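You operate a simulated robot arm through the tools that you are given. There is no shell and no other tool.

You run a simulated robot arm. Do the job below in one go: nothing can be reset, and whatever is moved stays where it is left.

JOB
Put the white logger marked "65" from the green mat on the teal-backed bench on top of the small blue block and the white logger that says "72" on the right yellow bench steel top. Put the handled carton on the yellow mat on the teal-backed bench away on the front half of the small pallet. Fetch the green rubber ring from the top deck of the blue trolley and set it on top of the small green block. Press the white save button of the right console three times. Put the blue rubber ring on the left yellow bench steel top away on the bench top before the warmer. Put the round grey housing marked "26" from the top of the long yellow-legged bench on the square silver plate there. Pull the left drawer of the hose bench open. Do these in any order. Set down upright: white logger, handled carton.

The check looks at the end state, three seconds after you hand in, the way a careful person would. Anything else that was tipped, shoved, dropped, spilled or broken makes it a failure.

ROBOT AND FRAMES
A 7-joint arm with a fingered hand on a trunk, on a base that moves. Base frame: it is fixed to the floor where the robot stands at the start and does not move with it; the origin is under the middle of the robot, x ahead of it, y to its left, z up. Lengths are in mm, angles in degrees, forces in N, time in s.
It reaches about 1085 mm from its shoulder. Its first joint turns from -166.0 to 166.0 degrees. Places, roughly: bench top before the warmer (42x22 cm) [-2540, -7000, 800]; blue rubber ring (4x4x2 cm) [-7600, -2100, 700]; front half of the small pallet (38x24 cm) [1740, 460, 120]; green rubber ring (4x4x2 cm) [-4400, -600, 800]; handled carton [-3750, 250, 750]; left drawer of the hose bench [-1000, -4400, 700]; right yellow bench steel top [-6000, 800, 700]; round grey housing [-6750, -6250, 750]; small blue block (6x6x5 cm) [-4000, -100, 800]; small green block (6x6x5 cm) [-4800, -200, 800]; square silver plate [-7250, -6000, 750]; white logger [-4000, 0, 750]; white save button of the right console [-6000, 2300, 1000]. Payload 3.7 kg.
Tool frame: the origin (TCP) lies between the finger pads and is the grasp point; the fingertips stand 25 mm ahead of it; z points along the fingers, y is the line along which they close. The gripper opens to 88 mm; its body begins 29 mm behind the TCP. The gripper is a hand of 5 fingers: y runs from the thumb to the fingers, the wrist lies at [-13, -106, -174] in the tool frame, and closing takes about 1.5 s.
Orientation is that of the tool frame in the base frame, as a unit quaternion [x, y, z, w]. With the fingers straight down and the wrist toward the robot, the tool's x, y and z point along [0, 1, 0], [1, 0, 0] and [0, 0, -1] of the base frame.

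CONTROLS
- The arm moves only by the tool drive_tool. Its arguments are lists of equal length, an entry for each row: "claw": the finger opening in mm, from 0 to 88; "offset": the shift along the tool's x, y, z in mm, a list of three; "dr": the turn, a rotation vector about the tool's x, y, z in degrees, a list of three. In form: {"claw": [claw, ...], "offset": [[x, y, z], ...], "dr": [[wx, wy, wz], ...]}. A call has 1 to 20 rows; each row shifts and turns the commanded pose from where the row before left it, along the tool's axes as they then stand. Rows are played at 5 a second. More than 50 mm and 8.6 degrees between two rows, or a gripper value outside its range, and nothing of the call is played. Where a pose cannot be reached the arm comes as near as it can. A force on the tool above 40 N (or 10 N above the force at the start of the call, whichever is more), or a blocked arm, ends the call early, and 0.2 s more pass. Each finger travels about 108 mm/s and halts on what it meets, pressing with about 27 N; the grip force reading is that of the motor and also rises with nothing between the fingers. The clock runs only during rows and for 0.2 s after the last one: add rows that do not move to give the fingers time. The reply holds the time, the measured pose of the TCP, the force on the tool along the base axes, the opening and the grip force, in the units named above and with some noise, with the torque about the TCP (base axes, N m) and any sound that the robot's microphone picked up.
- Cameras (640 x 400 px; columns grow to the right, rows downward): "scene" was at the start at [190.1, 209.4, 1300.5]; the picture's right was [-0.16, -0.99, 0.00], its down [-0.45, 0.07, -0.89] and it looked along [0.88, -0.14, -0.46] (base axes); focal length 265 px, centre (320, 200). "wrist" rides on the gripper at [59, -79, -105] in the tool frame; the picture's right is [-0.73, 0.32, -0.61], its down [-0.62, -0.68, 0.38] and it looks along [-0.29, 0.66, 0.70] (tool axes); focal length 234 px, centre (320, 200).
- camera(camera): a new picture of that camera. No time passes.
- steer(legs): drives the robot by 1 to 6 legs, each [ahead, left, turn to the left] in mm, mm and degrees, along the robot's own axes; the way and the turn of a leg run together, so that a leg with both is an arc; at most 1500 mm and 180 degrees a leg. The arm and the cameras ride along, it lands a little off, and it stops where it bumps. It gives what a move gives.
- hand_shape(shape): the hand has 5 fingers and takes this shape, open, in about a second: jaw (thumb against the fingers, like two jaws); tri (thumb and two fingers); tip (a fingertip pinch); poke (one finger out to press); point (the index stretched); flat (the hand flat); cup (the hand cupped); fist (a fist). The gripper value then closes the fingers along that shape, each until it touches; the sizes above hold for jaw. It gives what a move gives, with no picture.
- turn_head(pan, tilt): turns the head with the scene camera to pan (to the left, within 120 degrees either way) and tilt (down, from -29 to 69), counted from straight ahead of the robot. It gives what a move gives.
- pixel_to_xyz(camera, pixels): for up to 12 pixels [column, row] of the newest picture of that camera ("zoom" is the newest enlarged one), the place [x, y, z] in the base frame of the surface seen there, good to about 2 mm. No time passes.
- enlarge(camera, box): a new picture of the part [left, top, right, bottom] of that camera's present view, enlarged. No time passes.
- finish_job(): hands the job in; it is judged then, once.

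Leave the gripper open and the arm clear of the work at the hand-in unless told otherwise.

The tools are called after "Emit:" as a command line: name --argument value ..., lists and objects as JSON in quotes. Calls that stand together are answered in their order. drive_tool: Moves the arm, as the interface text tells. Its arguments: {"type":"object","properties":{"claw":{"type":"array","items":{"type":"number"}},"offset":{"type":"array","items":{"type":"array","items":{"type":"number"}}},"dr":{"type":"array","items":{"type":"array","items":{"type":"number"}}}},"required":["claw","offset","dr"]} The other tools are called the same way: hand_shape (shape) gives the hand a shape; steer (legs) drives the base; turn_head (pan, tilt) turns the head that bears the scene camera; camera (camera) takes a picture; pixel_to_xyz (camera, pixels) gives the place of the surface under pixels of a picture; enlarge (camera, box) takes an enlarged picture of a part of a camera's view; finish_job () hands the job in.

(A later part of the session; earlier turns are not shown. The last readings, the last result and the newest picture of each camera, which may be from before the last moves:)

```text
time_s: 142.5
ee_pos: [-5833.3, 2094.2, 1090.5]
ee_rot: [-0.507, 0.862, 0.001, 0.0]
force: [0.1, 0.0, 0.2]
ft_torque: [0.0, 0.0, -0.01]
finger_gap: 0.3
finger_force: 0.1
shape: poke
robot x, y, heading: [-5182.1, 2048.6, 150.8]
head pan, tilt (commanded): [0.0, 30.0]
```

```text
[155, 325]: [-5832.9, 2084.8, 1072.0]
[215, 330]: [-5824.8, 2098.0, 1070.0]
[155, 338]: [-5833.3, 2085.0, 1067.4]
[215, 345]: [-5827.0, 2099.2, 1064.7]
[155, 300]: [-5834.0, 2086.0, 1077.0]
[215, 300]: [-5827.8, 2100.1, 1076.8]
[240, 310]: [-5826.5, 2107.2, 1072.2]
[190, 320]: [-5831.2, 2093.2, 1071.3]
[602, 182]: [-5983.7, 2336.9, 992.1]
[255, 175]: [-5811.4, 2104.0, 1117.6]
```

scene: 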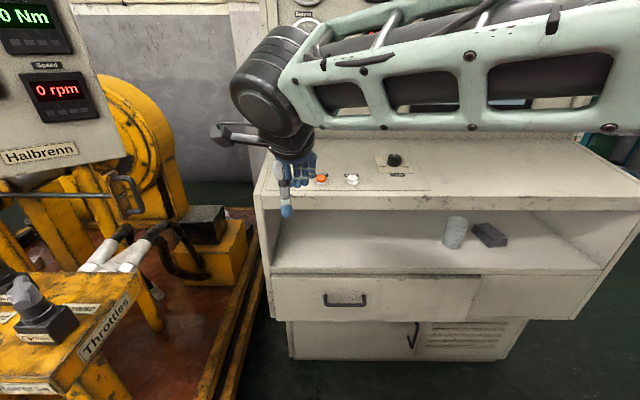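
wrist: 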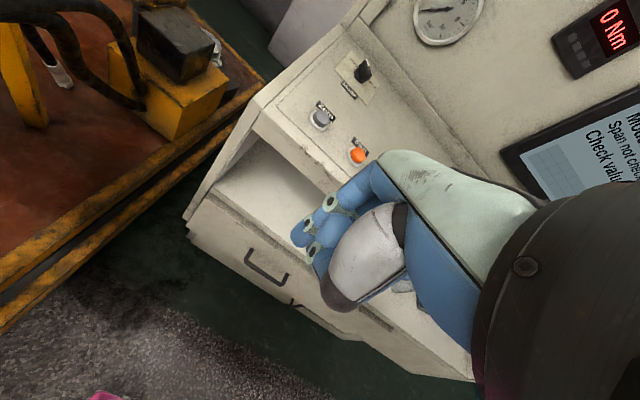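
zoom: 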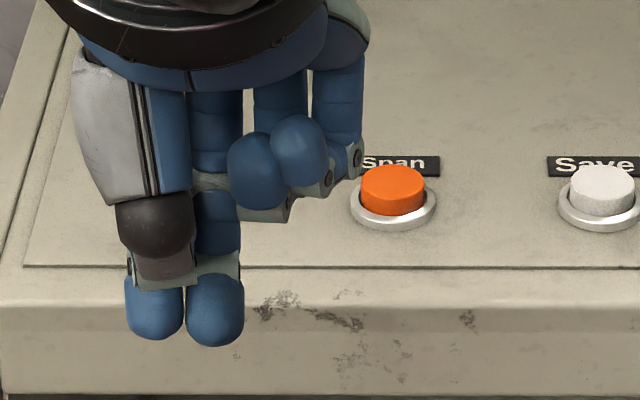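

The two side-by-side tips end at z≈1065, 25 mm ahead of the TCP and centred on it. I test what a claw value of 0 does in this shape while in free air.

Emit:
drive_tool --claw '[0, 0, 0, 0, 0]' --offset '[[0, 0, 0], [0, 0, 0], [0, 0, 0], [0, 0, 0], [0, 0, 0]]' --dr '[[0, 0, 0], [0, 0, 0], [0, 0, 0], [0, 0, 0], [0, 0, 0]]'

Emit:
enlarge --camera "scene" --box '[275, 150, 345, 210]'

Emit:
drive_tool --claw '[88, 88, 88, 88, 88]' --offset '[[0, 0, 0], [0, 0, 0], [0, 0, 0], [0, 0, 0], [0, 0, 0]]' --dr '[[0, 0, 0], [0, 0, 0], [0, 0, 0], [0, 0, 0], [0, 0, 0]]'

Emit:
enlarge --camera "scene" --box '[275, 150, 345, 210]'

```text
time_s: 143.7
ee_pos: [-5832.6, 2094.7, 1089.6]
ee_rot: [-0.506, 0.862, 0.001, 0.0]
force: [0.6, 0.4, -1.0]
ft_torque: [0.01, 0.0, 0.04]
finger_gap: 0.0
finger_force: 26.7
shape: jaw
robot x, y, heading: [-5183.2, 2048.7, 150.9]
head pan, tilt (commanded): [0.0, 30.0]
```

```text
6.67 times, centred on (310, 180) of scene
```

zoom: 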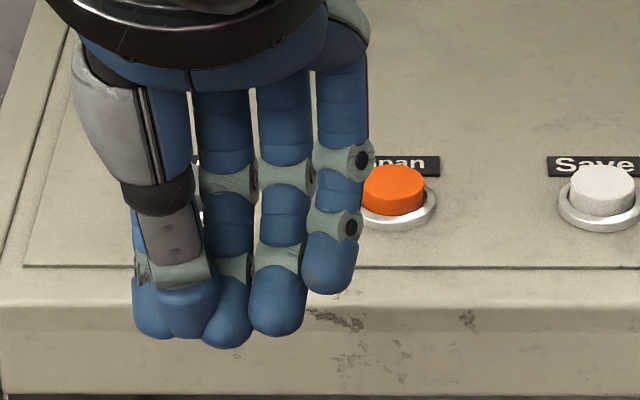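

```text
time_s: 144.9
ee_pos: [-5832.5, 2093.8, 1089.0]
ee_rot: [-0.505, 0.863, 0.0, 0.0]
force: [-0.1, 0.1, -0.5]
ft_torque: [0.01, 0.01, 0.03]
finger_gap: 80.2
finger_force: 0.1
shape: jaw
robot x, y, heading: [-5183.9, 2049.0, 150.9]
head pan, tilt (commanded): [0.0, 30.0]
```

```text
6.67 times, centred on (310, 180) of scene
```

zoom: 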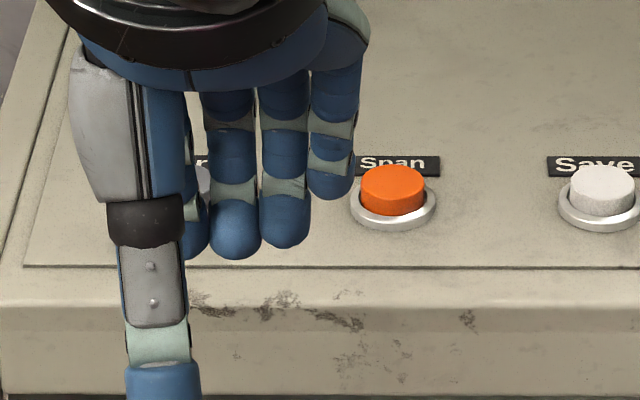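

Driving the claw returned the hand to "jaw". I set poke again and test whether keeping claw at 88 preserves the shape.

Emit:
hand_shape --shape "poke"

Emit:
drive_tool --claw '[88, 88]' --offset '[[0, 0, 0], [0, 0, 0]]' --dr '[[0, 0, 0], [0, 0, 0]]'

Emit:
enlarge --camera "scene" --box '[275, 150, 345, 210]'

```text
time_s: 145.8
ee_pos: [-5833.4, 2094.9, 1090.2]
ee_rot: [-0.506, 0.863, 0.0, 0.0]
force: [0.3, -0.8, 0.1]
ft_torque: [-0.01, 0.0, 0.02]
finger_gap: 0.0
finger_force: 0.1
shape: poke
robot x, y, heading: [-5184.6, 2047.0, 150.6]
head pan, tilt (commanded): [0.0, 30.0]
```

```text
time_s: 146.4
ee_pos: [-5833.9, 2094.0, 1089.9]
ee_rot: [-0.507, 0.862, 0.0, -0.001]
force: [-0.4, 0.2, -0.1]
ft_torque: [0.02, -0.01, 0.0]
finger_gap: 0.1
finger_force: 0.0
shape: poke
robot x, y, heading: [-5182.3, 2051.6, 150.6]
head pan, tilt (commanded): [0.0, 30.0]
```

```text
6.67 times, centred on (310, 180) of scene
```

zoom: 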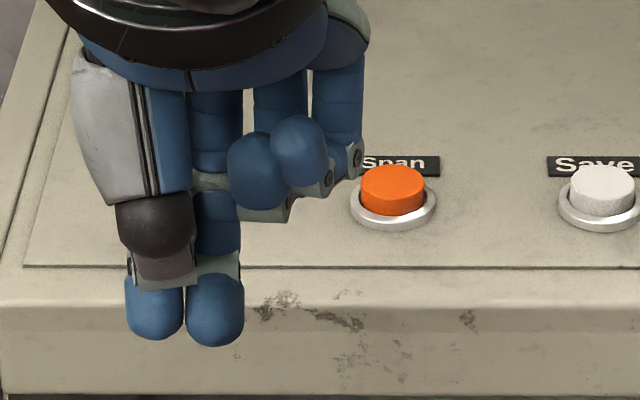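

Poke is kept with claw 88. I move the tips over the Save button (≈(-5983,2339,992)), stopping ~20 mm above.

Emit:
drive_tool --claw '[88, 88, 88, 88, 88, 88, 88, 88, 88]' --offset '[[-23.5, 41.1, 0], [-23.5, 41.1, 0], [-23.5, 41.1, 0], [-23.5, 41.1, 0], [-23.5, 41.1, 0], [-23.5, 41.1, 0], [0, 0, 30], [0, 0, 23], [0, 0, 0]]' --dr '[[0, 0, 0], [0, 0, 0], [0, 0, 0], [0, 0, 0], [0, 0, 0], [0, 0, 0], [0, 0, 0], [0, 0, 0], [0, 0, 0]]'

Emit:
camera --camera "wrist"

Emit:
camera --camera "scene"

Emit:
enlarge --camera "scene" --box '[310, 130, 390, 200]'

```text
time_s: 148.4
ee_pos: [-5979.5, 2337.7, 1037.7]
ee_rot: [-0.505, 0.863, 0.0, 0.0]
force: [0.0, 0.0, 0.0]
ft_torque: [0.02, 0.0, -0.02]
finger_gap: 0.0
finger_force: 0.0
shape: poke
robot x, y, heading: [-5183.7, 2046.3, 150.9]
head pan, tilt (commanded): [0.0, 30.0]
```

```text
taken
```

wrist: 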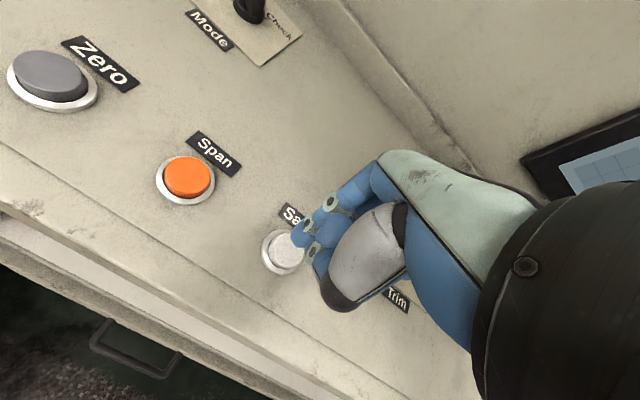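

```text
taken
```

scene: 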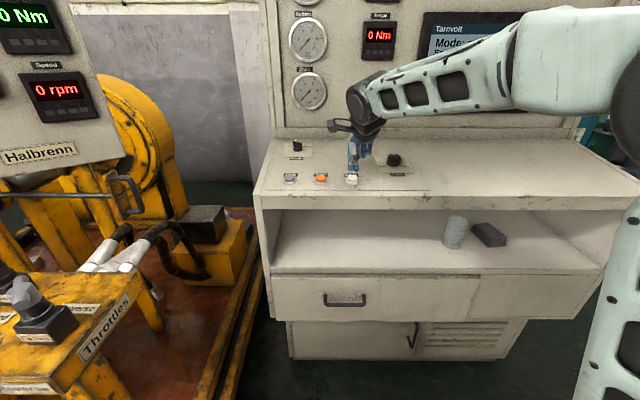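

```text
5.71 times, centred on (350, 165) of scene
```

zoom: 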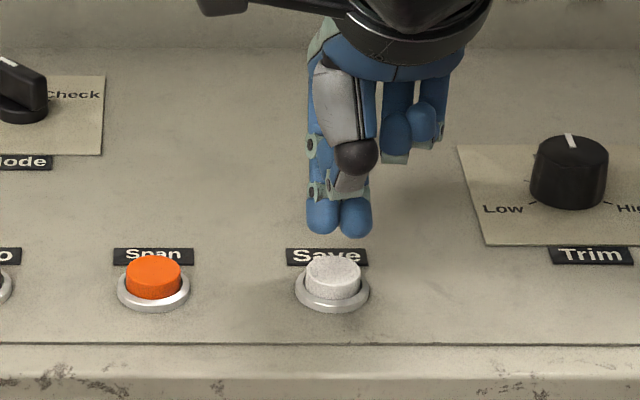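

The axis lies on the button centre (wrist view (289,254) vs. button (287,250)). I lower to just above it, then press down in small steps watching force.

Emit:
drive_tool --claw '[88, 88, 88, 88, 88, 88, 88]' --offset '[[0, 0, 10], [0, 0, 7], [0, 0, 2], [0, 0, 1], [0, 0, 1], [0, 0, 1], [0, 0, 0]]' --dr '[[0, 0, 0], [0, 0, 0], [0, 0, 0], [0, 0, 0], [0, 0, 0], [0, 0, 0], [0, 0, 0]]'

Emit:
enlarge --camera "scene" --box '[310, 130, 390, 200]'

```text
time_s: 150.0
ee_pos: [-5980.5, 2337.9, 1015.3]
ee_rot: [-0.506, 0.862, 0.0, -0.001]
force: [-0.3, -1.5, 6.1]
ft_torque: [-0.03, 0.03, -0.03]
finger_gap: 0.3
finger_force: 0.0
shape: poke
robot x, y, heading: [-5185.2, 2050.0, 150.8]
head pan, tilt (commanded): [0.0, 30.0]
heard: click
```

```text
5.71 times, centred on (350, 165) of scene
```

zoom: 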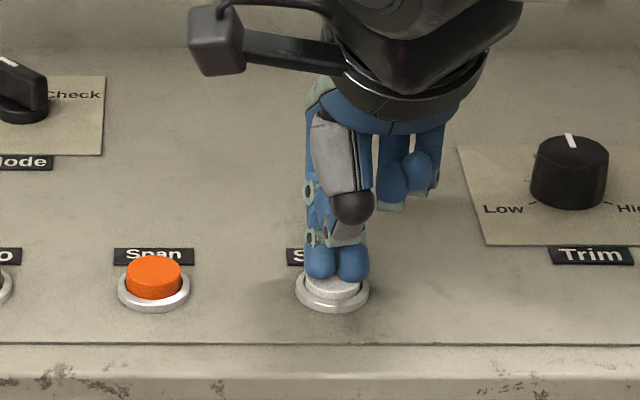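

Heard one click (6 N). I raise 12 mm to release and check the screen.

Emit:
drive_tool --claw '[88, 88, 88, 88]' --offset '[[0, 0, -4], [0, 0, -8], [0, 0, 0], [0, 0, 0]]' --dr '[[0, 0, 0], [0, 0, 0], [0, 0, 0], [0, 0, 0]]'

Emit:
enlarge --camera "scene" --box '[280, 0, 560, 200]'

```text
time_s: 151.0
ee_pos: [-5979.0, 2337.2, 1026.8]
ee_rot: [-0.506, 0.863, -0.001, -0.001]
force: [1.0, -1.2, -0.1]
ft_torque: [0.01, -0.01, 0.03]
finger_gap: 0.0
finger_force: 0.0
shape: poke
robot x, y, heading: [-5184.8, 2046.6, 150.8]
head pan, tilt (commanded): [0.0, 30.0]
```

```text
2.00 times, centred on (420, 100) of scene
```

zoom: 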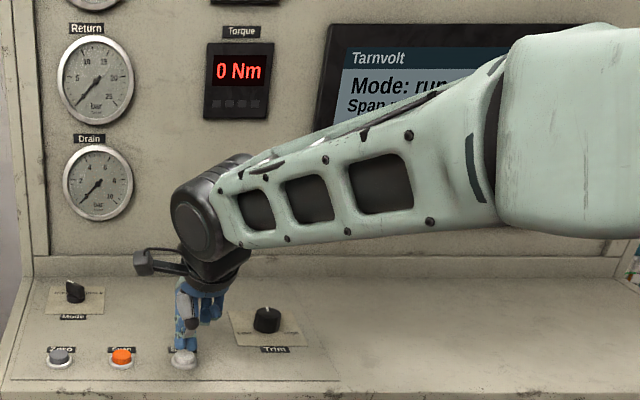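

Released. Second press.

Emit:
drive_tool --claw '[88, 88, 88, 88, 88]' --offset '[[0, 0, 7], [0, 0, 3], [0, 0, 1], [0, 0, 1], [0, 0, 0]]' --dr '[[0, 0, 0], [0, 0, 0], [0, 0, 0], [0, 0, 0], [0, 0, 0]]'

Emit:
drive_tool --claw '[88, 88, 88, 88]' --offset '[[0, 0, -4], [0, 0, -8], [0, 0, 0], [0, 0, 0]]' --dr '[[0, 0, 0], [0, 0, 0], [0, 0, 0], [0, 0, 0]]'

```text
time_s: 152.2
ee_pos: [-5977.7, 2338.1, 1014.1]
ee_rot: [-0.506, 0.863, 0.001, -0.001]
force: [-2.2, -0.4, 8.0]
ft_torque: [-0.02, 0.07, -0.02]
finger_gap: 0.2
finger_force: 0.1
shape: poke
robot x, y, heading: [-5180.1, 2049.4, 150.7]
head pan, tilt (commanded): [0.0, 30.0]
heard: click
```

```text
time_s: 153.2
ee_pos: [-5977.9, 2339.2, 1026.3]
ee_rot: [-0.506, 0.862, 0.0, 0.0]
force: [0.0, -0.6, 0.2]
ft_torque: [0.02, 0.01, 0.02]
finger_gap: 0.0
finger_force: 0.1
shape: poke
robot x, y, heading: [-5182.6, 2044.1, 150.7]
head pan, tilt (commanded): [0.0, 30.0]
```

Second click heard and released. Third press.

Emit:
drive_tool --claw '[88, 88, 88, 88, 88]' --offset '[[0, 0, 7], [0, 0, 3], [0, 0, 1], [0, 0, 1], [0, 0, 0]]' --dr '[[0, 0, 0], [0, 0, 0], [0, 0, 0], [0, 0, 0], [0, 0, 0]]'

Emit:
drive_tool --claw '[88, 88, 88, 88, 88, 88]' --offset '[[0, 0, -4], [0, 0, -8], [0, 0, -20], [0, 0, -30], [0, 0, -20], [0, 0, 0]]' --dr '[[0, 0, 0], [0, 0, 0], [0, 0, 0], [0, 0, 0], [0, 0, 0], [0, 0, 0]]'

Emit:
camera --camera "wrist"

```text
time_s: 154.4
ee_pos: [-5978.9, 2337.2, 1015.6]
ee_rot: [-0.506, 0.863, 0.001, -0.001]
force: [0.0, 0.9, 4.1]
ft_torque: [0.01, -0.06, 0.01]
finger_gap: 0.1
finger_force: 0.0
shape: poke
robot x, y, heading: [-5184.8, 2050.3, 150.8]
head pan, tilt (commanded): [0.0, 30.0]
heard: click
```

```text
time_s: 155.8
ee_pos: [-5980.7, 2338.7, 1098.3]
ee_rot: [-0.506, 0.863, 0.0, 0.0]
force: [-0.1, -0.5, 0.2]
ft_torque: [0.03, -0.02, 0.03]
finger_gap: 0.0
finger_force: 0.0
shape: poke
robot x, y, heading: [-5181.4, 2048.4, 150.7]
head pan, tilt (commanded): [0.0, 30.0]
```

```text
taken
```

wrist: 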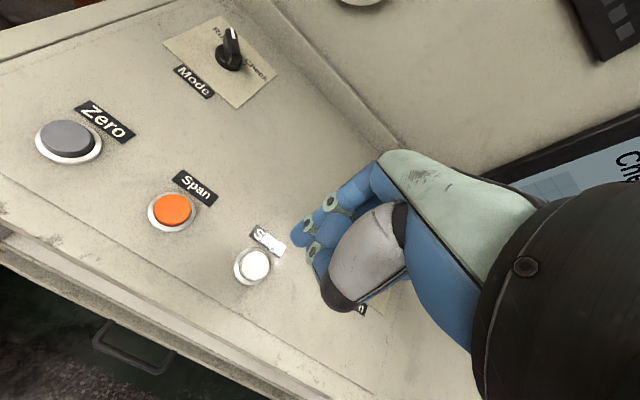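

Three clicks in all. I retract the arm, set the jaw shape, back out, and slide along the lane towards the left yellow bench.

Emit:
drive_tool --claw '[88, 88, 88, 88, 88, 88]' --offset '[[23, -41, 0], [23, -41, 0], [23, -41, 0], [23, -41, 0], [23, -41, 0], [23, -41, 0]]' --dr '[[0, 0, 0], [0, 0, 0], [0, 0, 0], [0, 0, 0], [0, 0, 0], [0, 0, 0]]'

Emit:
hand_shape --shape "jaw"

Emit:
steer --legs '[[-870, 0, 0], [0, 1125, 0], [0, 500, 0]]'

Emit:
turn_head --pan 80 --tilt 20

Emit:
camera --camera "scene"

```text
time_s: 157.2
ee_pos: [-5834.8, 2095.3, 1093.7]
ee_rot: [-0.505, 0.863, 0.0, 0.0]
force: [-0.3, -0.7, -0.3]
ft_torque: [-0.01, 0.0, -0.02]
finger_gap: 0.1
finger_force: 0.1
shape: poke
robot x, y, heading: [-5181.9, 2046.3, 151.2]
head pan, tilt (commanded): [0.0, 30.0]
```

```text
time_s: 158.1
ee_pos: [-5834.9, 2096.1, 1093.3]
ee_rot: [-0.506, 0.862, 0.0, 0.0]
force: [1.0, -0.2, 0.4]
ft_torque: [0.0, 0.02, 0.04]
finger_gap: 87.9
finger_force: 0.1
shape: jaw
robot x, y, heading: [-5187.4, 2048.0, 150.8]
head pan, tilt (commanded): [0.0, 30.0]
```

```text
time_s: 170.5
ee_pos: [-5881.9, 273.2, 1093.8]
ee_rot: [-0.504, 0.864, 0.0, 0.0]
force: [-0.3, 0.0, -0.4]
ft_torque: [0.0, 0.0, 0.03]
finger_gap: 87.8
finger_force: 0.0
shape: jaw
robot x, y, heading: [-5231.4, 222.7, 150.7]
head pan, tilt (commanded): [0.0, 30.0]
```

```text
time_s: 172.1
ee_pos: [-5882.0, 273.7, 1094.0]
ee_rot: [-0.505, 0.863, 0.001, 0.0]
force: [-0.1, -0.7, -0.4]
ft_torque: [-0.02, 0.04, 0.0]
finger_gap: 87.9
finger_force: 0.0
shape: jaw
robot x, y, heading: [-5231.8, 225.0, 150.7]
head pan, tilt (commanded): [80.0, 20.0]
```

```text
taken
```

scene: 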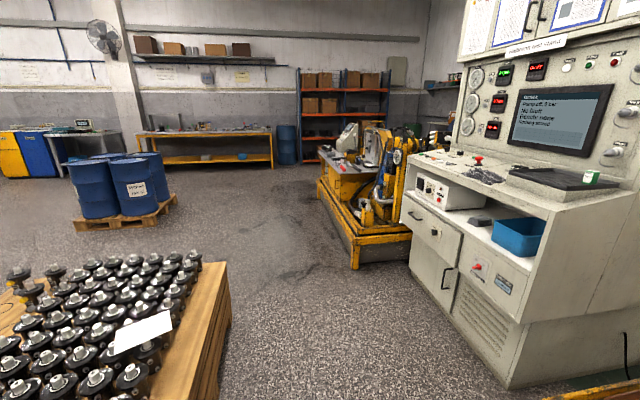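

I see the left console in front and the left yellow bench behind it at (350,180). I measure the free floor and the bench.

Emit:
pixel_to_xyz --camera "scene" --pixels '[[355, 268], [322, 185], [350, 178], [230, 330], [228, 268], [300, 250], [410, 235], [480, 385], [178, 205], [75, 228], [272, 165], [140, 160]]'

Emit:
enlarge --camera "scene" --box '[300, 105, 440, 280]'

```text
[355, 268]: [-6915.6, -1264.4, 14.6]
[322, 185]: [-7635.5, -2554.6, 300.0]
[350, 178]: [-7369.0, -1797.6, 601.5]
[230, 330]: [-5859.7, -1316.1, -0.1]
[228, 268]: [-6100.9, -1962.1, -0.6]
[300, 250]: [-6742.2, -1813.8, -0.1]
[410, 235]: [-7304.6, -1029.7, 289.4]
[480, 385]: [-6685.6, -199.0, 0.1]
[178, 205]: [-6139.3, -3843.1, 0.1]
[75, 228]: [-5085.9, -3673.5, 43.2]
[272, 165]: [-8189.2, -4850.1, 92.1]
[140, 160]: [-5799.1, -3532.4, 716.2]
```

```text
2.29 times, centred on (370, 192) of scene
```

zoom: 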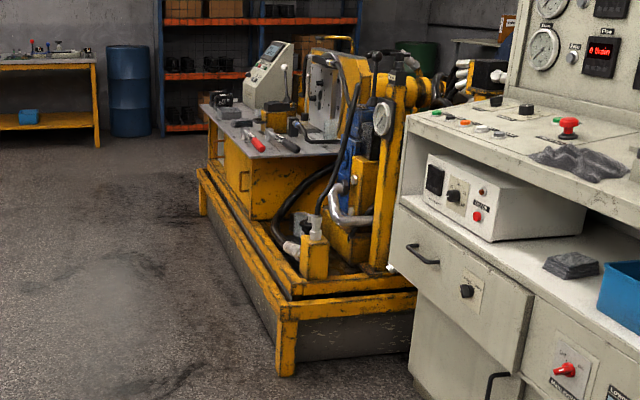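

The aisle between the parts pallet and the left bench is about 1 m wide; I'll go through it nose-first. Move ahead 240, turn left 90°, then drive on.

Emit:
steer --legs '[[240, 0, 0], [0, 0, 90], [1500, 0, 0]]'

Emit:
turn_head --pan -30 --tilt 20

Emit:
camera --camera "scene"

Emit:
turn_head --pan 15 --tilt 20

Emit:
camera --camera "scene"

```text
time_s: 175.3
ee_pos: [-6016.4, 162.4, 1093.8]
ee_rot: [-0.647, 0.762, 0.0, 0.0]
force: [-0.1, -0.8, -0.2]
ft_torque: [-0.03, -0.01, 0.02]
finger_gap: 87.9
finger_force: 0.0
shape: jaw
robot x, y, heading: [-5387.5, 339.0, 170.6]
head pan, tilt (commanded): [80.0, 20.0]
stopped in leg 2: the robot was blocked; the commanded pose is now the measured one
```

```text
time_s: 177.2
ee_pos: [-6016.9, 162.6, 1094.3]
ee_rot: [-0.647, 0.763, 0.0, 0.0]
force: [0.0, -0.8, -0.8]
ft_torque: [-0.02, -0.02, -0.01]
finger_gap: 87.8
finger_force: 0.0
shape: jaw
robot x, y, heading: [-5384.0, 337.5, 170.8]
head pan, tilt (commanded): [-30.0, 20.0]
```

```text
taken
```

scene: 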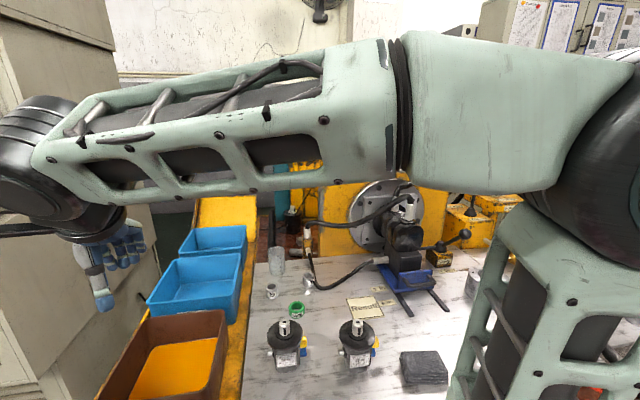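

```text
time_s: 178.3
ee_pos: [-6016.7, 162.2, 1094.4]
ee_rot: [-0.646, 0.763, 0.0, 0.0]
force: [0.7, -0.3, 0.1]
ft_torque: [0.04, -0.01, -0.01]
finger_gap: 88.1
finger_force: 0.0
shape: jaw
robot x, y, heading: [-5393.8, 342.5, 170.5]
head pan, tilt (commanded): [15.0, 20.0]
```

```text
taken
```

scene: 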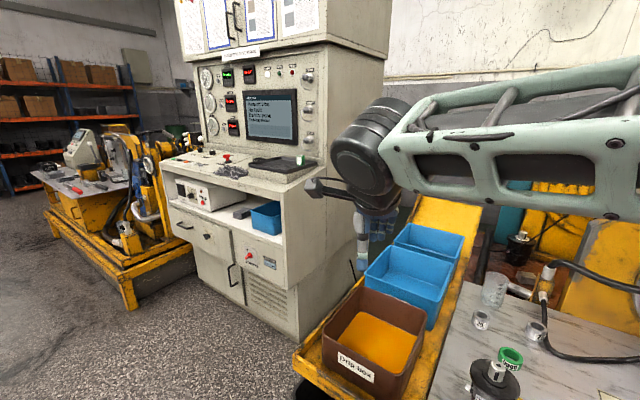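

The base's front-right corner touched the right bench's frame while turning. I back off 100 mm from the bench and complete the turn.

Emit:
steer --legs '[[-100, 35, 0], [0, 0, 70.5]]'

Emit:
camera --camera "scene"

```text
time_s: 182.6
ee_pos: [-5329.7, -364.0, 1094.4]
ee_rot: [0.97, -0.242, 0.0, 0.0]
force: [0.2, -0.8, -0.2]
ft_torque: [-0.01, 0.0, 0.04]
finger_gap: 87.8
finger_force: 0.2
shape: jaw
robot x, y, heading: [-5298.7, 291.4, -118.0]
head pan, tilt (commanded): [15.0, 20.0]
```

```text
taken
```

scene: 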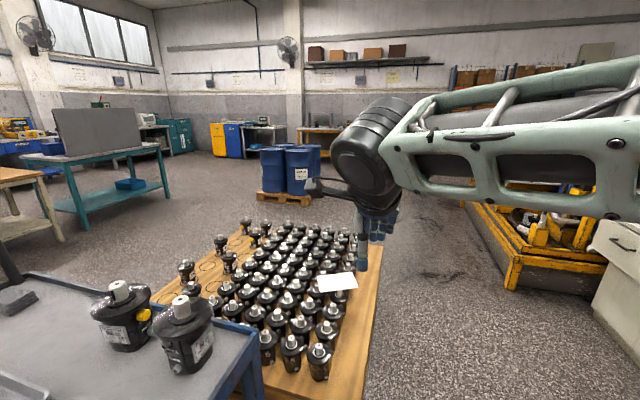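

Now facing down the aisle. I shift right 120 mm for clearance from the parts pallet and drive ahead.

Emit:
steer --legs '[[0, -120, 0], [1500, 0, 0], [1400, 0, 0]]'

Emit:
turn_head --pan -60 --tilt 20

Emit:
camera --camera "scene"

Emit:
turn_head --pan 0 --tilt 15

Emit:
camera --camera "scene"

```text
time_s: 197.4
ee_pos: [-6761.0, -2881.1, 1094.7]
ee_rot: [0.974, -0.229, -0.001, 0.0]
force: [-0.6, 1.0, -0.4]
ft_torque: [0.04, -0.02, -0.02]
finger_gap: 88.0
finger_force: 0.0
shape: jaw
robot x, y, heading: [-6744.4, -2227.3, -116.4]
head pan, tilt (commanded): [15.0, 20.0]
```

```text
time_s: 198.9
ee_pos: [-6760.8, -2881.6, 1093.9]
ee_rot: [0.973, -0.229, 0.001, 0.0]
force: [-0.5, -1.0, -1.1]
ft_torque: [0.02, 0.02, 0.01]
finger_gap: 87.6
finger_force: 0.1
shape: jaw
robot x, y, heading: [-6745.9, -2227.2, -116.3]
head pan, tilt (commanded): [-60.0, 20.0]
```

```text
taken
```

scene: 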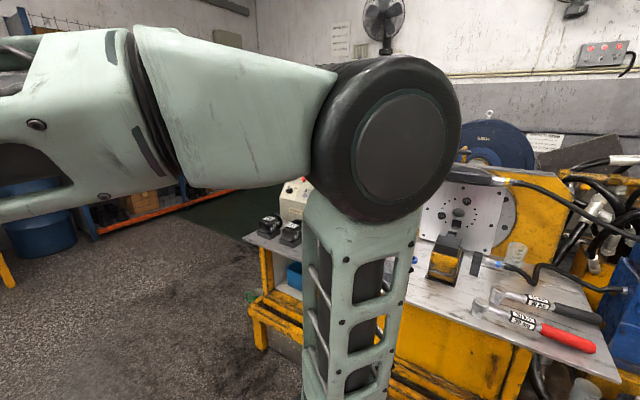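

```text
time_s: 200.2
ee_pos: [-6760.4, -2882.5, 1093.5]
ee_rot: [0.973, -0.229, 0.0, 0.0]
force: [-0.9, -0.7, 0.2]
ft_torque: [0.0, -0.03, -0.04]
finger_gap: 87.8
finger_force: 0.0
shape: jaw
robot x, y, heading: [-6744.3, -2227.3, -116.4]
head pan, tilt (commanded): [0.0, 15.0]
```

```text
taken
```

scene: 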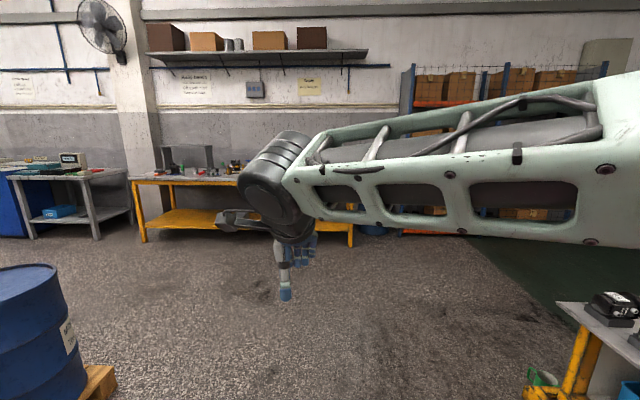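

I turn right to face the left yellow bench squarely.

Emit:
steer --legs '[[0, 0, -92.5]]'

Emit:
turn_head --pan 10 --tilt 30

Emit:
camera --camera "scene"

```text
time_s: 204.5
ee_pos: [-7395.9, -2190.0, 1094.3]
ee_rot: [-0.513, 0.858, 0.0, 0.001]
force: [0.3, 0.4, 0.0]
ft_torque: [0.01, 0.01, -0.01]
finger_gap: 88.0
finger_force: 0.1
shape: jaw
robot x, y, heading: [-6744.9, -2228.0, 151.7]
head pan, tilt (commanded): [0.0, 15.0]
```

```text
time_s: 205.3
ee_pos: [-7395.3, -2190.6, 1093.4]
ee_rot: [-0.513, 0.858, -0.001, -0.001]
force: [0.5, -0.6, 0.4]
ft_torque: [-0.01, -0.03, 0.0]
finger_gap: 87.9
finger_force: 0.0
shape: jaw
robot x, y, heading: [-6745.3, -2227.5, 151.8]
head pan, tilt (commanded): [10.0, 30.0]
```

```text
taken
```

scene: 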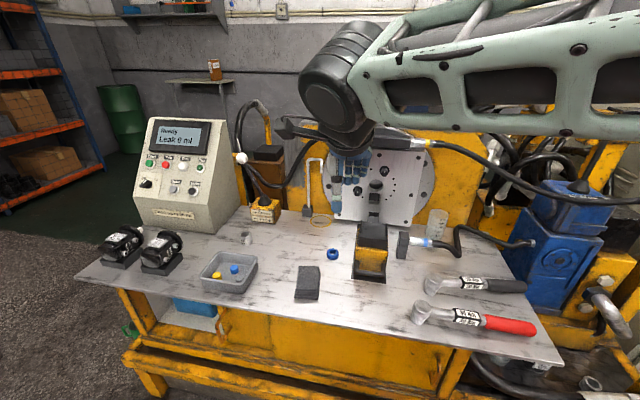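

The blue ring is at about (332,254) on the steel top. I zoom and measure.

Emit:
enlarge --camera "scene" --box '[260, 210, 400, 310]'

Emit:
pixel_to_xyz --camera "scene" --pixels '[[332, 254], [332, 249], [327, 253], [338, 253], [332, 259], [308, 270], [370, 245], [345, 280], [247, 237], [370, 265]]'

```text
4.00 times, centred on (330, 260) of scene
```

zoom: 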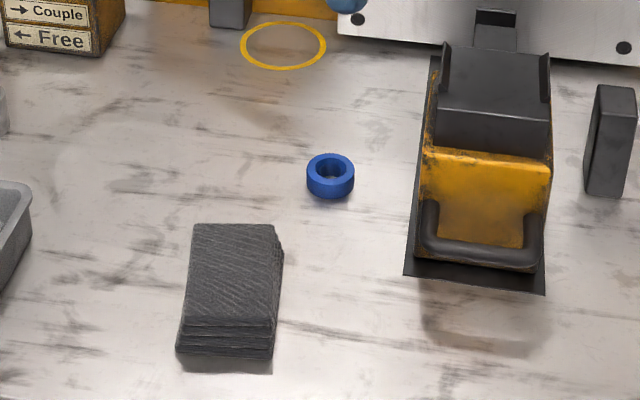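

```text
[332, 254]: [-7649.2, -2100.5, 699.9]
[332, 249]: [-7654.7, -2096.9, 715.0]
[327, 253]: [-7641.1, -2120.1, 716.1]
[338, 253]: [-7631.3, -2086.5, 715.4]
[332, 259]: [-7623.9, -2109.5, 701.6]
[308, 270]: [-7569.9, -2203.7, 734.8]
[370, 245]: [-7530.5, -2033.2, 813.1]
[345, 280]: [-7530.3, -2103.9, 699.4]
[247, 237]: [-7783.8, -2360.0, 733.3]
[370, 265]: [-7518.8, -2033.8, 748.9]
```

Emit:
pixel_to_xyz --camera "zoom" --pixels '[[330, 160], [330, 195], [309, 178], [353, 178], [404, 277], [428, 75], [424, 150], [420, 240], [278, 240], [440, 55], [415, 180]]'

Emit:
camera --camera "wrist"

```text
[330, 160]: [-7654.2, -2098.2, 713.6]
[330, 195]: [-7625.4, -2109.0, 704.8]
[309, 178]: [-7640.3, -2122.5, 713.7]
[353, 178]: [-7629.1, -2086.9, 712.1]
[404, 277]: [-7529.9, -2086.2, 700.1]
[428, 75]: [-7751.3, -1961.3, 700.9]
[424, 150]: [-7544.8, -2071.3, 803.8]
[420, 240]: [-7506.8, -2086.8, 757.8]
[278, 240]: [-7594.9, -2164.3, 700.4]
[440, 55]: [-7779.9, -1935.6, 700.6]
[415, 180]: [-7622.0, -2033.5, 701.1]
```

```text
taken
```

wrist: 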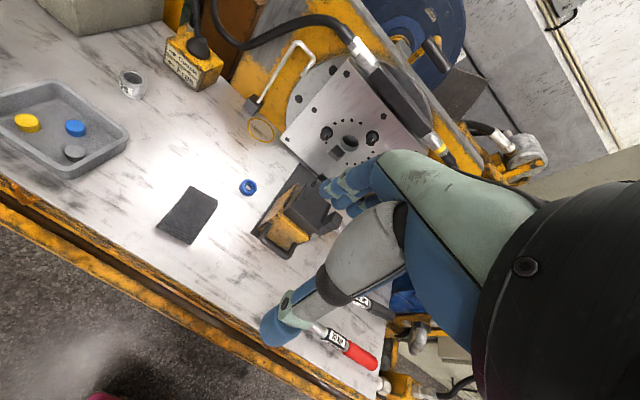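

Ring centre ≈ (-7639,-2104), top ≈714; the black clamp's edge is 70 mm to its right, so I turn the hand 20° to keep the little finger clear, move over the ring and descend to z≈790.

Emit:
drive_tool --claw '[88, 88, 88, 88, 88, 88, 88, 88, 88, 88, 88, 88, 88, 88, 88, 88, 88]' --offset '[[0, 0, 0], [0, 0, 0], [0, 0, 0], [-8.5, 42.3, 0], [-8.5, 42.3, 0], [-8.5, 42.3, 0], [-8.5, 42.3, 0], [-8.5, 42.3, 0], [-8.5, 42.3, 0], [0, 0, 43], [0, 0, 43], [0, 0, 43], [0, 0, 43], [0, 0, 43], [0, 0, 43], [0, 0, 43], [0, 0, 0]]' --dr '[[0, 0, -6.67], [0, 0, -6.67], [0, 0, -6.67], [0, 0, 0], [0, 0, 0], [0, 0, 0], [0, 0, 0], [0, 0, 0], [0, 0, 0], [0, 0, 0], [0, 0, 0], [0, 0, 0], [0, 0, 0], [0, 0, 0], [0, 0, 0], [0, 0, 0], [0, 0, 0]]'

Emit:
camera --camera "wrist"

Emit:
camera --camera "scene"

```text
time_s: 208.9
ee_pos: [-7640.8, -2102.5, 796.6]
ee_rot: [-0.653, 0.757, 0.0, 0.0]
force: [-0.9, -0.4, -0.6]
ft_torque: [0.02, -0.02, 0.02]
finger_gap: 88.1
finger_force: 0.1
shape: jaw
robot x, y, heading: [-6739.1, -2226.4, 151.7]
head pan, tilt (commanded): [10.0, 30.0]
```

```text
taken
```

wrist: 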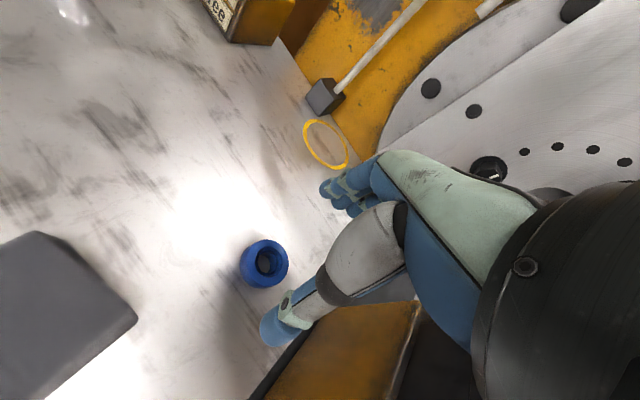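

```text
taken
```

scene: 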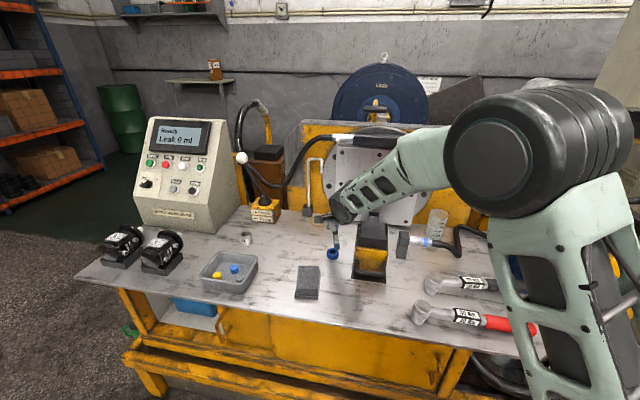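

The ring (264,263) is exactly on the tool axis. I narrow to 65 mm and descend to just above the table.

Emit:
drive_tool --claw '[75, 65, 65, 65, 65]' --offset '[[0, 0, 25], [0, 0, 20], [0, 0, 15], [0, 0, 8], [0, 0, 0]]' --dr '[[0, 0, 0], [0, 0, 0], [0, 0, 0], [0, 0, 0], [0, 0, 0]]'

Emit:
camera --camera "wrist"

Emit:
enlarge --camera "scene" --box '[290, 190, 410, 290]'

```text
time_s: 210.1
ee_pos: [-7638.8, -2102.3, 724.3]
ee_rot: [-0.654, 0.756, 0.001, 0.0]
force: [-0.2, 1.6, 3.3]
ft_torque: [0.03, 0.13, -0.01]
finger_gap: 64.9
finger_force: 0.0
shape: jaw
robot x, y, heading: [-6741.7, -2227.3, 151.3]
head pan, tilt (commanded): [10.0, 30.0]
```

```text
taken
```

wrist: 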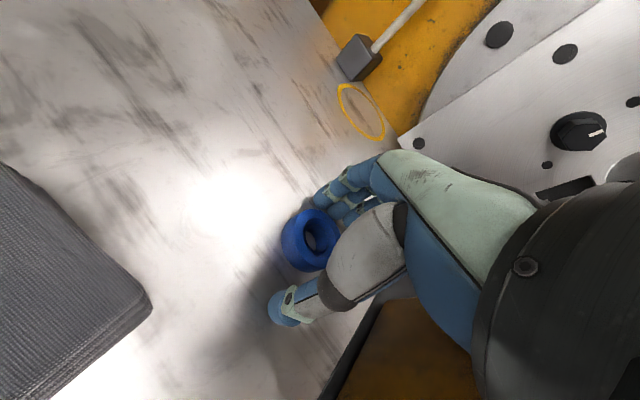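

```text
4.00 times, centred on (350, 240) of scene
```

zoom: 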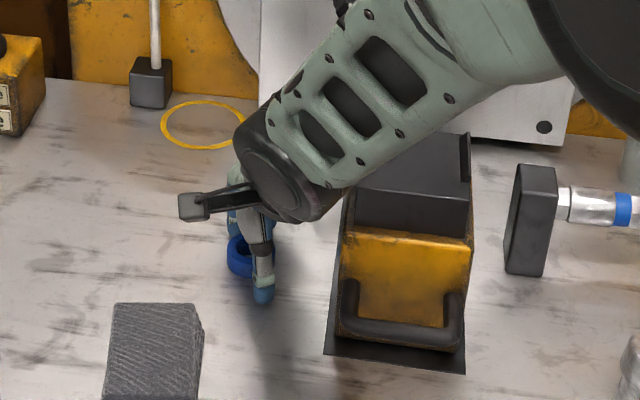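

Fingertips just touch the table (3 N). I raise 2 mm and close.

Emit:
drive_tool --claw '[65, 55, 45, 35, 25, 20, 20, 20, 20, 20]' --offset '[[0, 0, -2.5], [0, 0, 0], [0, 0, 0], [0, 0, 0], [0, 0, 0], [0, 0, 0], [0, 0, 0], [0, 0, 0], [0, 0, 0], [0, 0, 0]]' --dr '[[0, 0, 0], [0, 0, 0], [0, 0, 0], [0, 0, 0], [0, 0, 0], [0, 0, 0], [0, 0, 0], [0, 0, 0], [0, 0, 0], [0, 0, 0]]'

Emit:
camera --camera "wrist"

```text
time_s: 212.3
ee_pos: [-7639.2, -2103.0, 727.6]
ee_rot: [-0.653, 0.757, 0.0, 0.0]
force: [-0.2, -0.4, 0.1]
ft_torque: [0.0, -0.02, 0.01]
finger_gap: 32.9
finger_force: 26.9
shape: jaw
robot x, y, heading: [-6742.9, -2228.2, 151.6]
head pan, tilt (commanded): [10.0, 30.0]
```

```text
taken
```

wrist: 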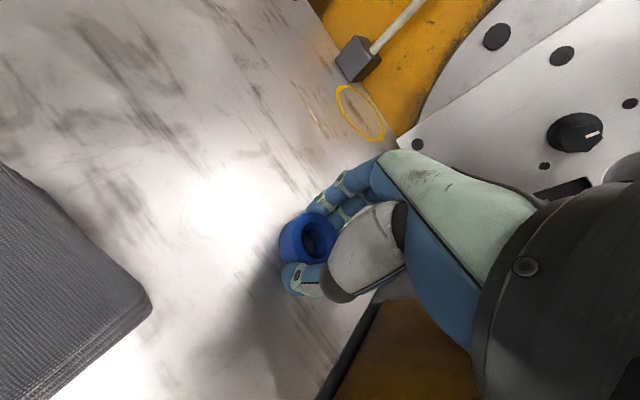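

Gripped (gap 32.9 on the ring). I lift straight up and check it is held.

Emit:
drive_tool --claw '[20, 20, 20, 20, 20, 20, 20, 20, 20, 20, 20, 20]' --offset '[[0, 0, -10], [0, 0, -20], [0, 0, -30], [0, 0, -40], [0, 0, -40], [0, 0, -40], [0, 0, -45], [0, 0, -45], [0, 0, -45], [0, 0, -45], [0, 0, 0], [0, 0, 0]]' --dr '[[0, 0, 0], [0, 0, 0], [0, 0, 0], [0, 0, 0], [0, 0, 0], [0, 0, 0], [0, 0, 0], [0, 0, 0], [0, 0, 0], [0, 0, 0], [0, 0, 0], [0, 0, 0]]'

Emit:
camera --camera "wrist"

Emit:
camera --camera "scene"

```text
time_s: 214.9
ee_pos: [-7638.0, -2101.3, 1086.3]
ee_rot: [-0.654, 0.756, 0.0, 0.0]
force: [0.1, -0.1, 0.1]
ft_torque: [-0.05, -0.01, -0.02]
finger_gap: 32.7
finger_force: 26.4
shape: jaw
robot x, y, heading: [-6742.1, -2227.4, 151.4]
head pan, tilt (commanded): [10.0, 30.0]
```

```text
taken
```

wrist: 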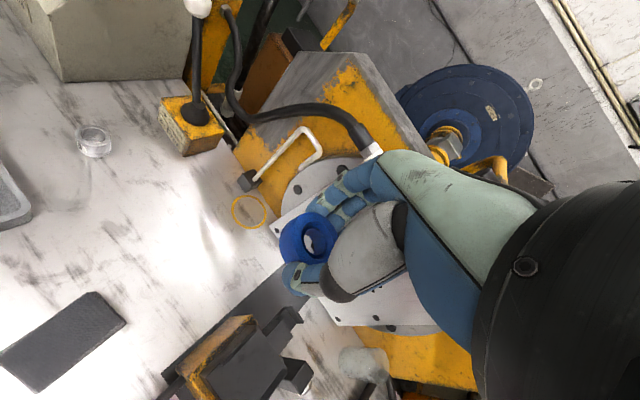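

```text
taken
```

scene: 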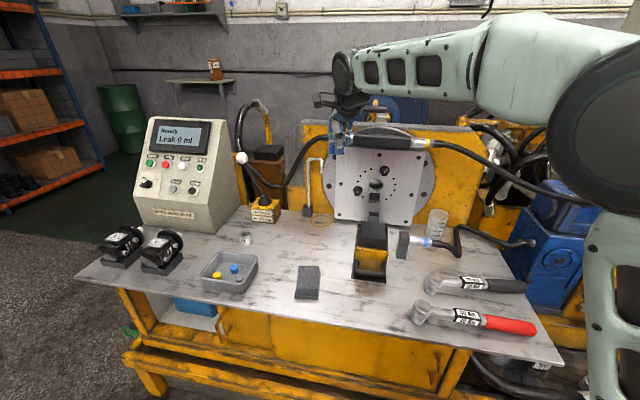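

The ring is held. I retract the hand to the travel pose.

Emit:
drive_tool --claw '[20, 20, 20, 20, 20, 20, 20, 20, 20, 20]' --offset '[[9, -43, 0], [9, -43, 0], [9, -43, 0], [9, -43, 0], [9, -43, 0], [9, -43, 0], [0, 0, 0], [0, 0, 0], [0, 0, 0], [0, 0, 0]]' --dr '[[0, 0, 0], [0, 0, 0], [0, 0, 0], [0, 0, 0], [0, 0, 0], [0, 0, 0], [0, 0, 6.67], [0, 0, 6.67], [0, 0, 6.67], [0, 0, 0]]'

Emit:
steer --legs '[[-150, 0, 0], [0, 0, 90]]'

Emit:
turn_head --pan 30 --tilt 15

Emit:
camera --camera "scene"

```text
time_s: 217.1
ee_pos: [-7391.7, -2193.7, 1087.7]
ee_rot: [-0.512, 0.859, 0.001, 0.0]
force: [-1.1, -0.3, -0.5]
ft_torque: [-0.03, -0.01, 0.0]
finger_gap: 32.8
finger_force: 27.3
shape: jaw
robot x, y, heading: [-6744.4, -2228.8, 151.3]
head pan, tilt (commanded): [10.0, 30.0]
```

```text
time_s: 222.3
ee_pos: [-6647.8, -2946.9, 1088.0]
ee_rot: [0.97, -0.245, 0.0, -0.001]
force: [0.6, -0.1, 0.4]
ft_torque: [-0.02, -0.02, -0.01]
finger_gap: 32.4
finger_force: 26.9
shape: jaw
robot x, y, heading: [-6611.9, -2297.3, -118.3]
head pan, tilt (commanded): [10.0, 30.0]
```

```text
time_s: 223.1
ee_pos: [-6647.9, -2947.8, 1087.7]
ee_rot: [0.97, -0.245, 0.0, 0.0]
force: [-0.3, 0.4, -0.6]
ft_torque: [-0.03, 0.02, -0.01]
finger_gap: 32.5
finger_force: 26.9
shape: jaw
robot x, y, heading: [-6613.9, -2299.5, -118.1]
head pan, tilt (commanded): [30.0, 15.0]
```

```text
taken
```

scene: 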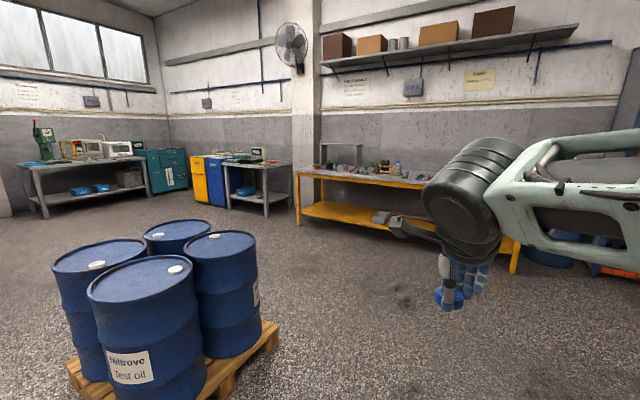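

I look for the warmer bench; the grey table at (90,170) with white boxes is a candidate. I read positions.

Emit:
pixel_to_xyz --camera "scene" --pixels '[[90, 150], [120, 150], [100, 160], [45, 217], [150, 195], [300, 222], [330, 178], [215, 203], [265, 210], [68, 370], [275, 325], [400, 185]]'

Emit:
enlarge --camera "scene" --box '[0, 110, 160, 210]'

Emit:
enlarge --camera "scene" --box '[190, 120, 430, 240]'

```text
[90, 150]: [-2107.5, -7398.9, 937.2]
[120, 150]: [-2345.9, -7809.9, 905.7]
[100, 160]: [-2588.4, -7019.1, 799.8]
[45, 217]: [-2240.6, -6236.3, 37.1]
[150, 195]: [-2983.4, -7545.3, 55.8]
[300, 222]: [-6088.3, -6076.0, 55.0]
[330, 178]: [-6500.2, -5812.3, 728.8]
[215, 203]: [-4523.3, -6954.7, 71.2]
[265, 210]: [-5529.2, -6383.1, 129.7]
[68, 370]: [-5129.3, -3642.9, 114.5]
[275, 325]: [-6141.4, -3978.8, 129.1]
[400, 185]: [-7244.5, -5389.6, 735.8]
```

```text
4.00 times, centred on (80, 160) of scene
```

zoom: 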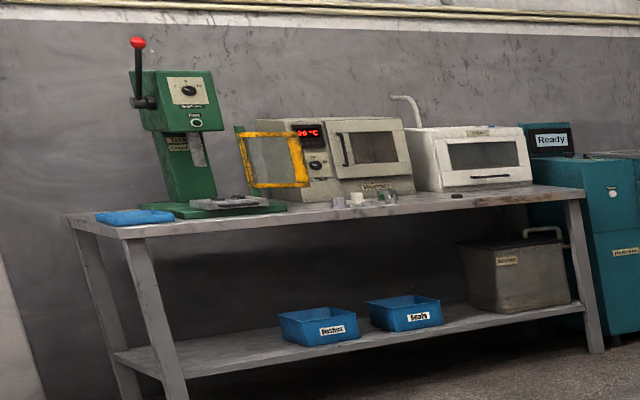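

```text
2.67 times, centred on (310, 180) of scene
```

zoom: 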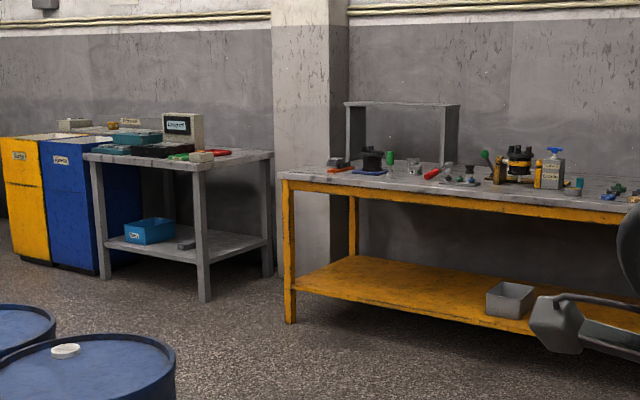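

The oven labelled "Warmer" stands on the grey table; I need to drive there. I look further left for the free route past the drums.

Emit:
turn_head --pan 70 --tilt 20

Emit:
camera --camera "scene"

```text
time_s: 224.2
ee_pos: [-6647.5, -2947.3, 1087.2]
ee_rot: [0.97, -0.244, 0.001, 0.001]
force: [0.8, 1.0, 0.0]
ft_torque: [-0.03, -0.04, 0.0]
finger_gap: 32.8
finger_force: 27.4
shape: jaw
robot x, y, heading: [-6614.7, -2302.9, -118.5]
head pan, tilt (commanded): [70.0, 20.0]
```

```text
taken
```

scene: 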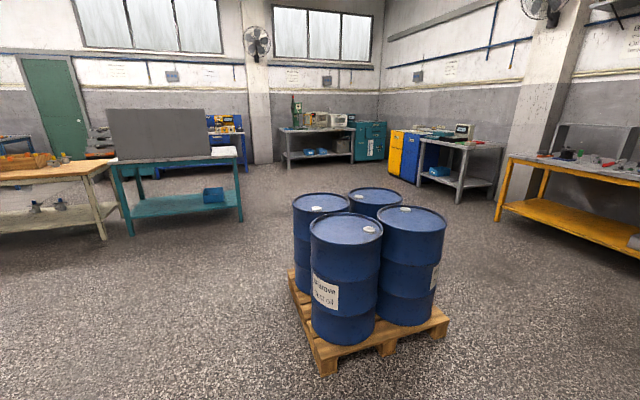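

Emit:
pixel_to_xyz --camera "scene" --pixels '[[325, 372], [445, 322], [290, 280], [240, 222], [130, 235], [200, 300], [260, 240], [285, 172], [420, 185], [355, 158], [100, 240], [450, 230]]'

```text
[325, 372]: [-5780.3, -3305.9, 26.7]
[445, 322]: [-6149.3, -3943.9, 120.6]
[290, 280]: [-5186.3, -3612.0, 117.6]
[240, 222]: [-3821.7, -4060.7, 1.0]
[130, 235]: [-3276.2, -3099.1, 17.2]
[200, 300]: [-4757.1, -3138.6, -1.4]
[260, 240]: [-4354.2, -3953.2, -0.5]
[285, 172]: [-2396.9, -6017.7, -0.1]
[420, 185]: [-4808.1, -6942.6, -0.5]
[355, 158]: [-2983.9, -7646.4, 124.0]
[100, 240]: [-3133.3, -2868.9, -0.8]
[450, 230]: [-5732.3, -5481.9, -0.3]
```

The clear route goes right of the drums, then across the open floor. I drive it in legs.

Emit:
steer --legs '[[0, 0, 24.3], [1400, 0, 0], [600, 0, 0], [0, 0, 62], [1500, 0, 0], [560, 0, 0]]'

Emit:
turn_head --pan 5 --tilt 15

Emit:
camera --camera "scene"

```text
time_s: 248.0
ee_pos: [-4331.9, -5462.5, 1087.7]
ee_rot: [0.875, 0.483, 0.0, 0.0]
force: [0.1, 1.0, -0.5]
ft_torque: [-0.04, 0.02, 0.0]
finger_gap: 32.3
finger_force: 27.0
shape: jaw
robot x, y, heading: [-4974.8, -5383.9, -32.4]
head pan, tilt (commanded): [70.0, 20.0]
```

```text
time_s: 249.3
ee_pos: [-4330.9, -5463.0, 1087.8]
ee_rot: [0.875, 0.484, 0.001, 0.0]
force: [0.6, -0.5, -0.3]
ft_torque: [-0.01, -0.02, -0.01]
finger_gap: 32.3
finger_force: 27.3
shape: jaw
robot x, y, heading: [-4977.2, -5384.8, -32.1]
head pan, tilt (commanded): [5.0, 15.0]
```

```text
taken
```

scene: 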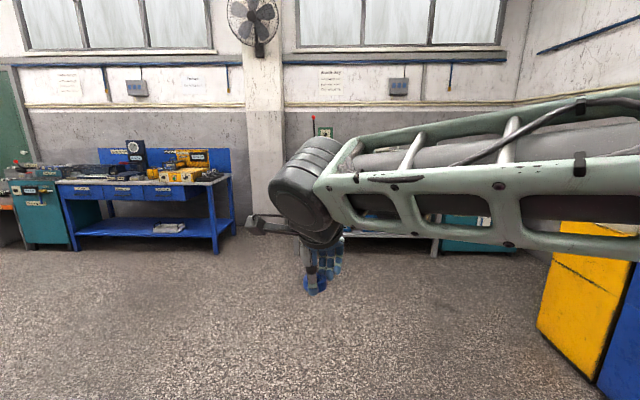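

Emit:
pixel_to_xyz --camera "scene" --pixels '[[540, 325], [560, 225], [598, 380], [440, 255], [350, 300], [440, 235], [310, 190]]'

```text
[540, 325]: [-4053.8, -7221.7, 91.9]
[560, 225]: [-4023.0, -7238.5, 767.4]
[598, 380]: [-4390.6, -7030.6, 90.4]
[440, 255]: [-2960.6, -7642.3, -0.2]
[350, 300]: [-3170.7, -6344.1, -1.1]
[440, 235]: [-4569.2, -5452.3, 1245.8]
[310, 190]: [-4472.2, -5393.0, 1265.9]
```

Emit:
steer --legs '[[1400, -170, 0], [600, -87, 2.4]]'

Emit:
turn_head --pan 10 --tilt 25

Emit:
camera --camera "scene"

```text
time_s: 259.2
ee_pos: [-2811.5, -6709.3, 1087.4]
ee_rot: [0.868, 0.496, 0.0, 0.0]
force: [-0.1, -0.4, -0.2]
ft_torque: [-0.01, -0.01, 0.0]
finger_gap: 32.4
finger_force: 27.0
shape: jaw
robot x, y, heading: [-3458.7, -6647.5, -30.7]
head pan, tilt (commanded): [5.0, 15.0]
```

```text
time_s: 259.9
ee_pos: [-2811.0, -6709.2, 1087.2]
ee_rot: [0.868, 0.496, 0.0, 0.0]
force: [-0.4, -0.6, -0.2]
ft_torque: [-0.01, 0.01, 0.01]
finger_gap: 32.4
finger_force: 27.5
shape: jaw
robot x, y, heading: [-3458.3, -6649.8, -30.7]
head pan, tilt (commanded): [10.0, 25.0]
```

```text
taken
```

scene: 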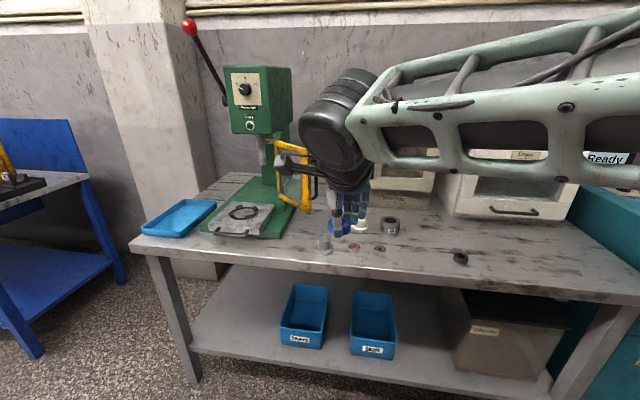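

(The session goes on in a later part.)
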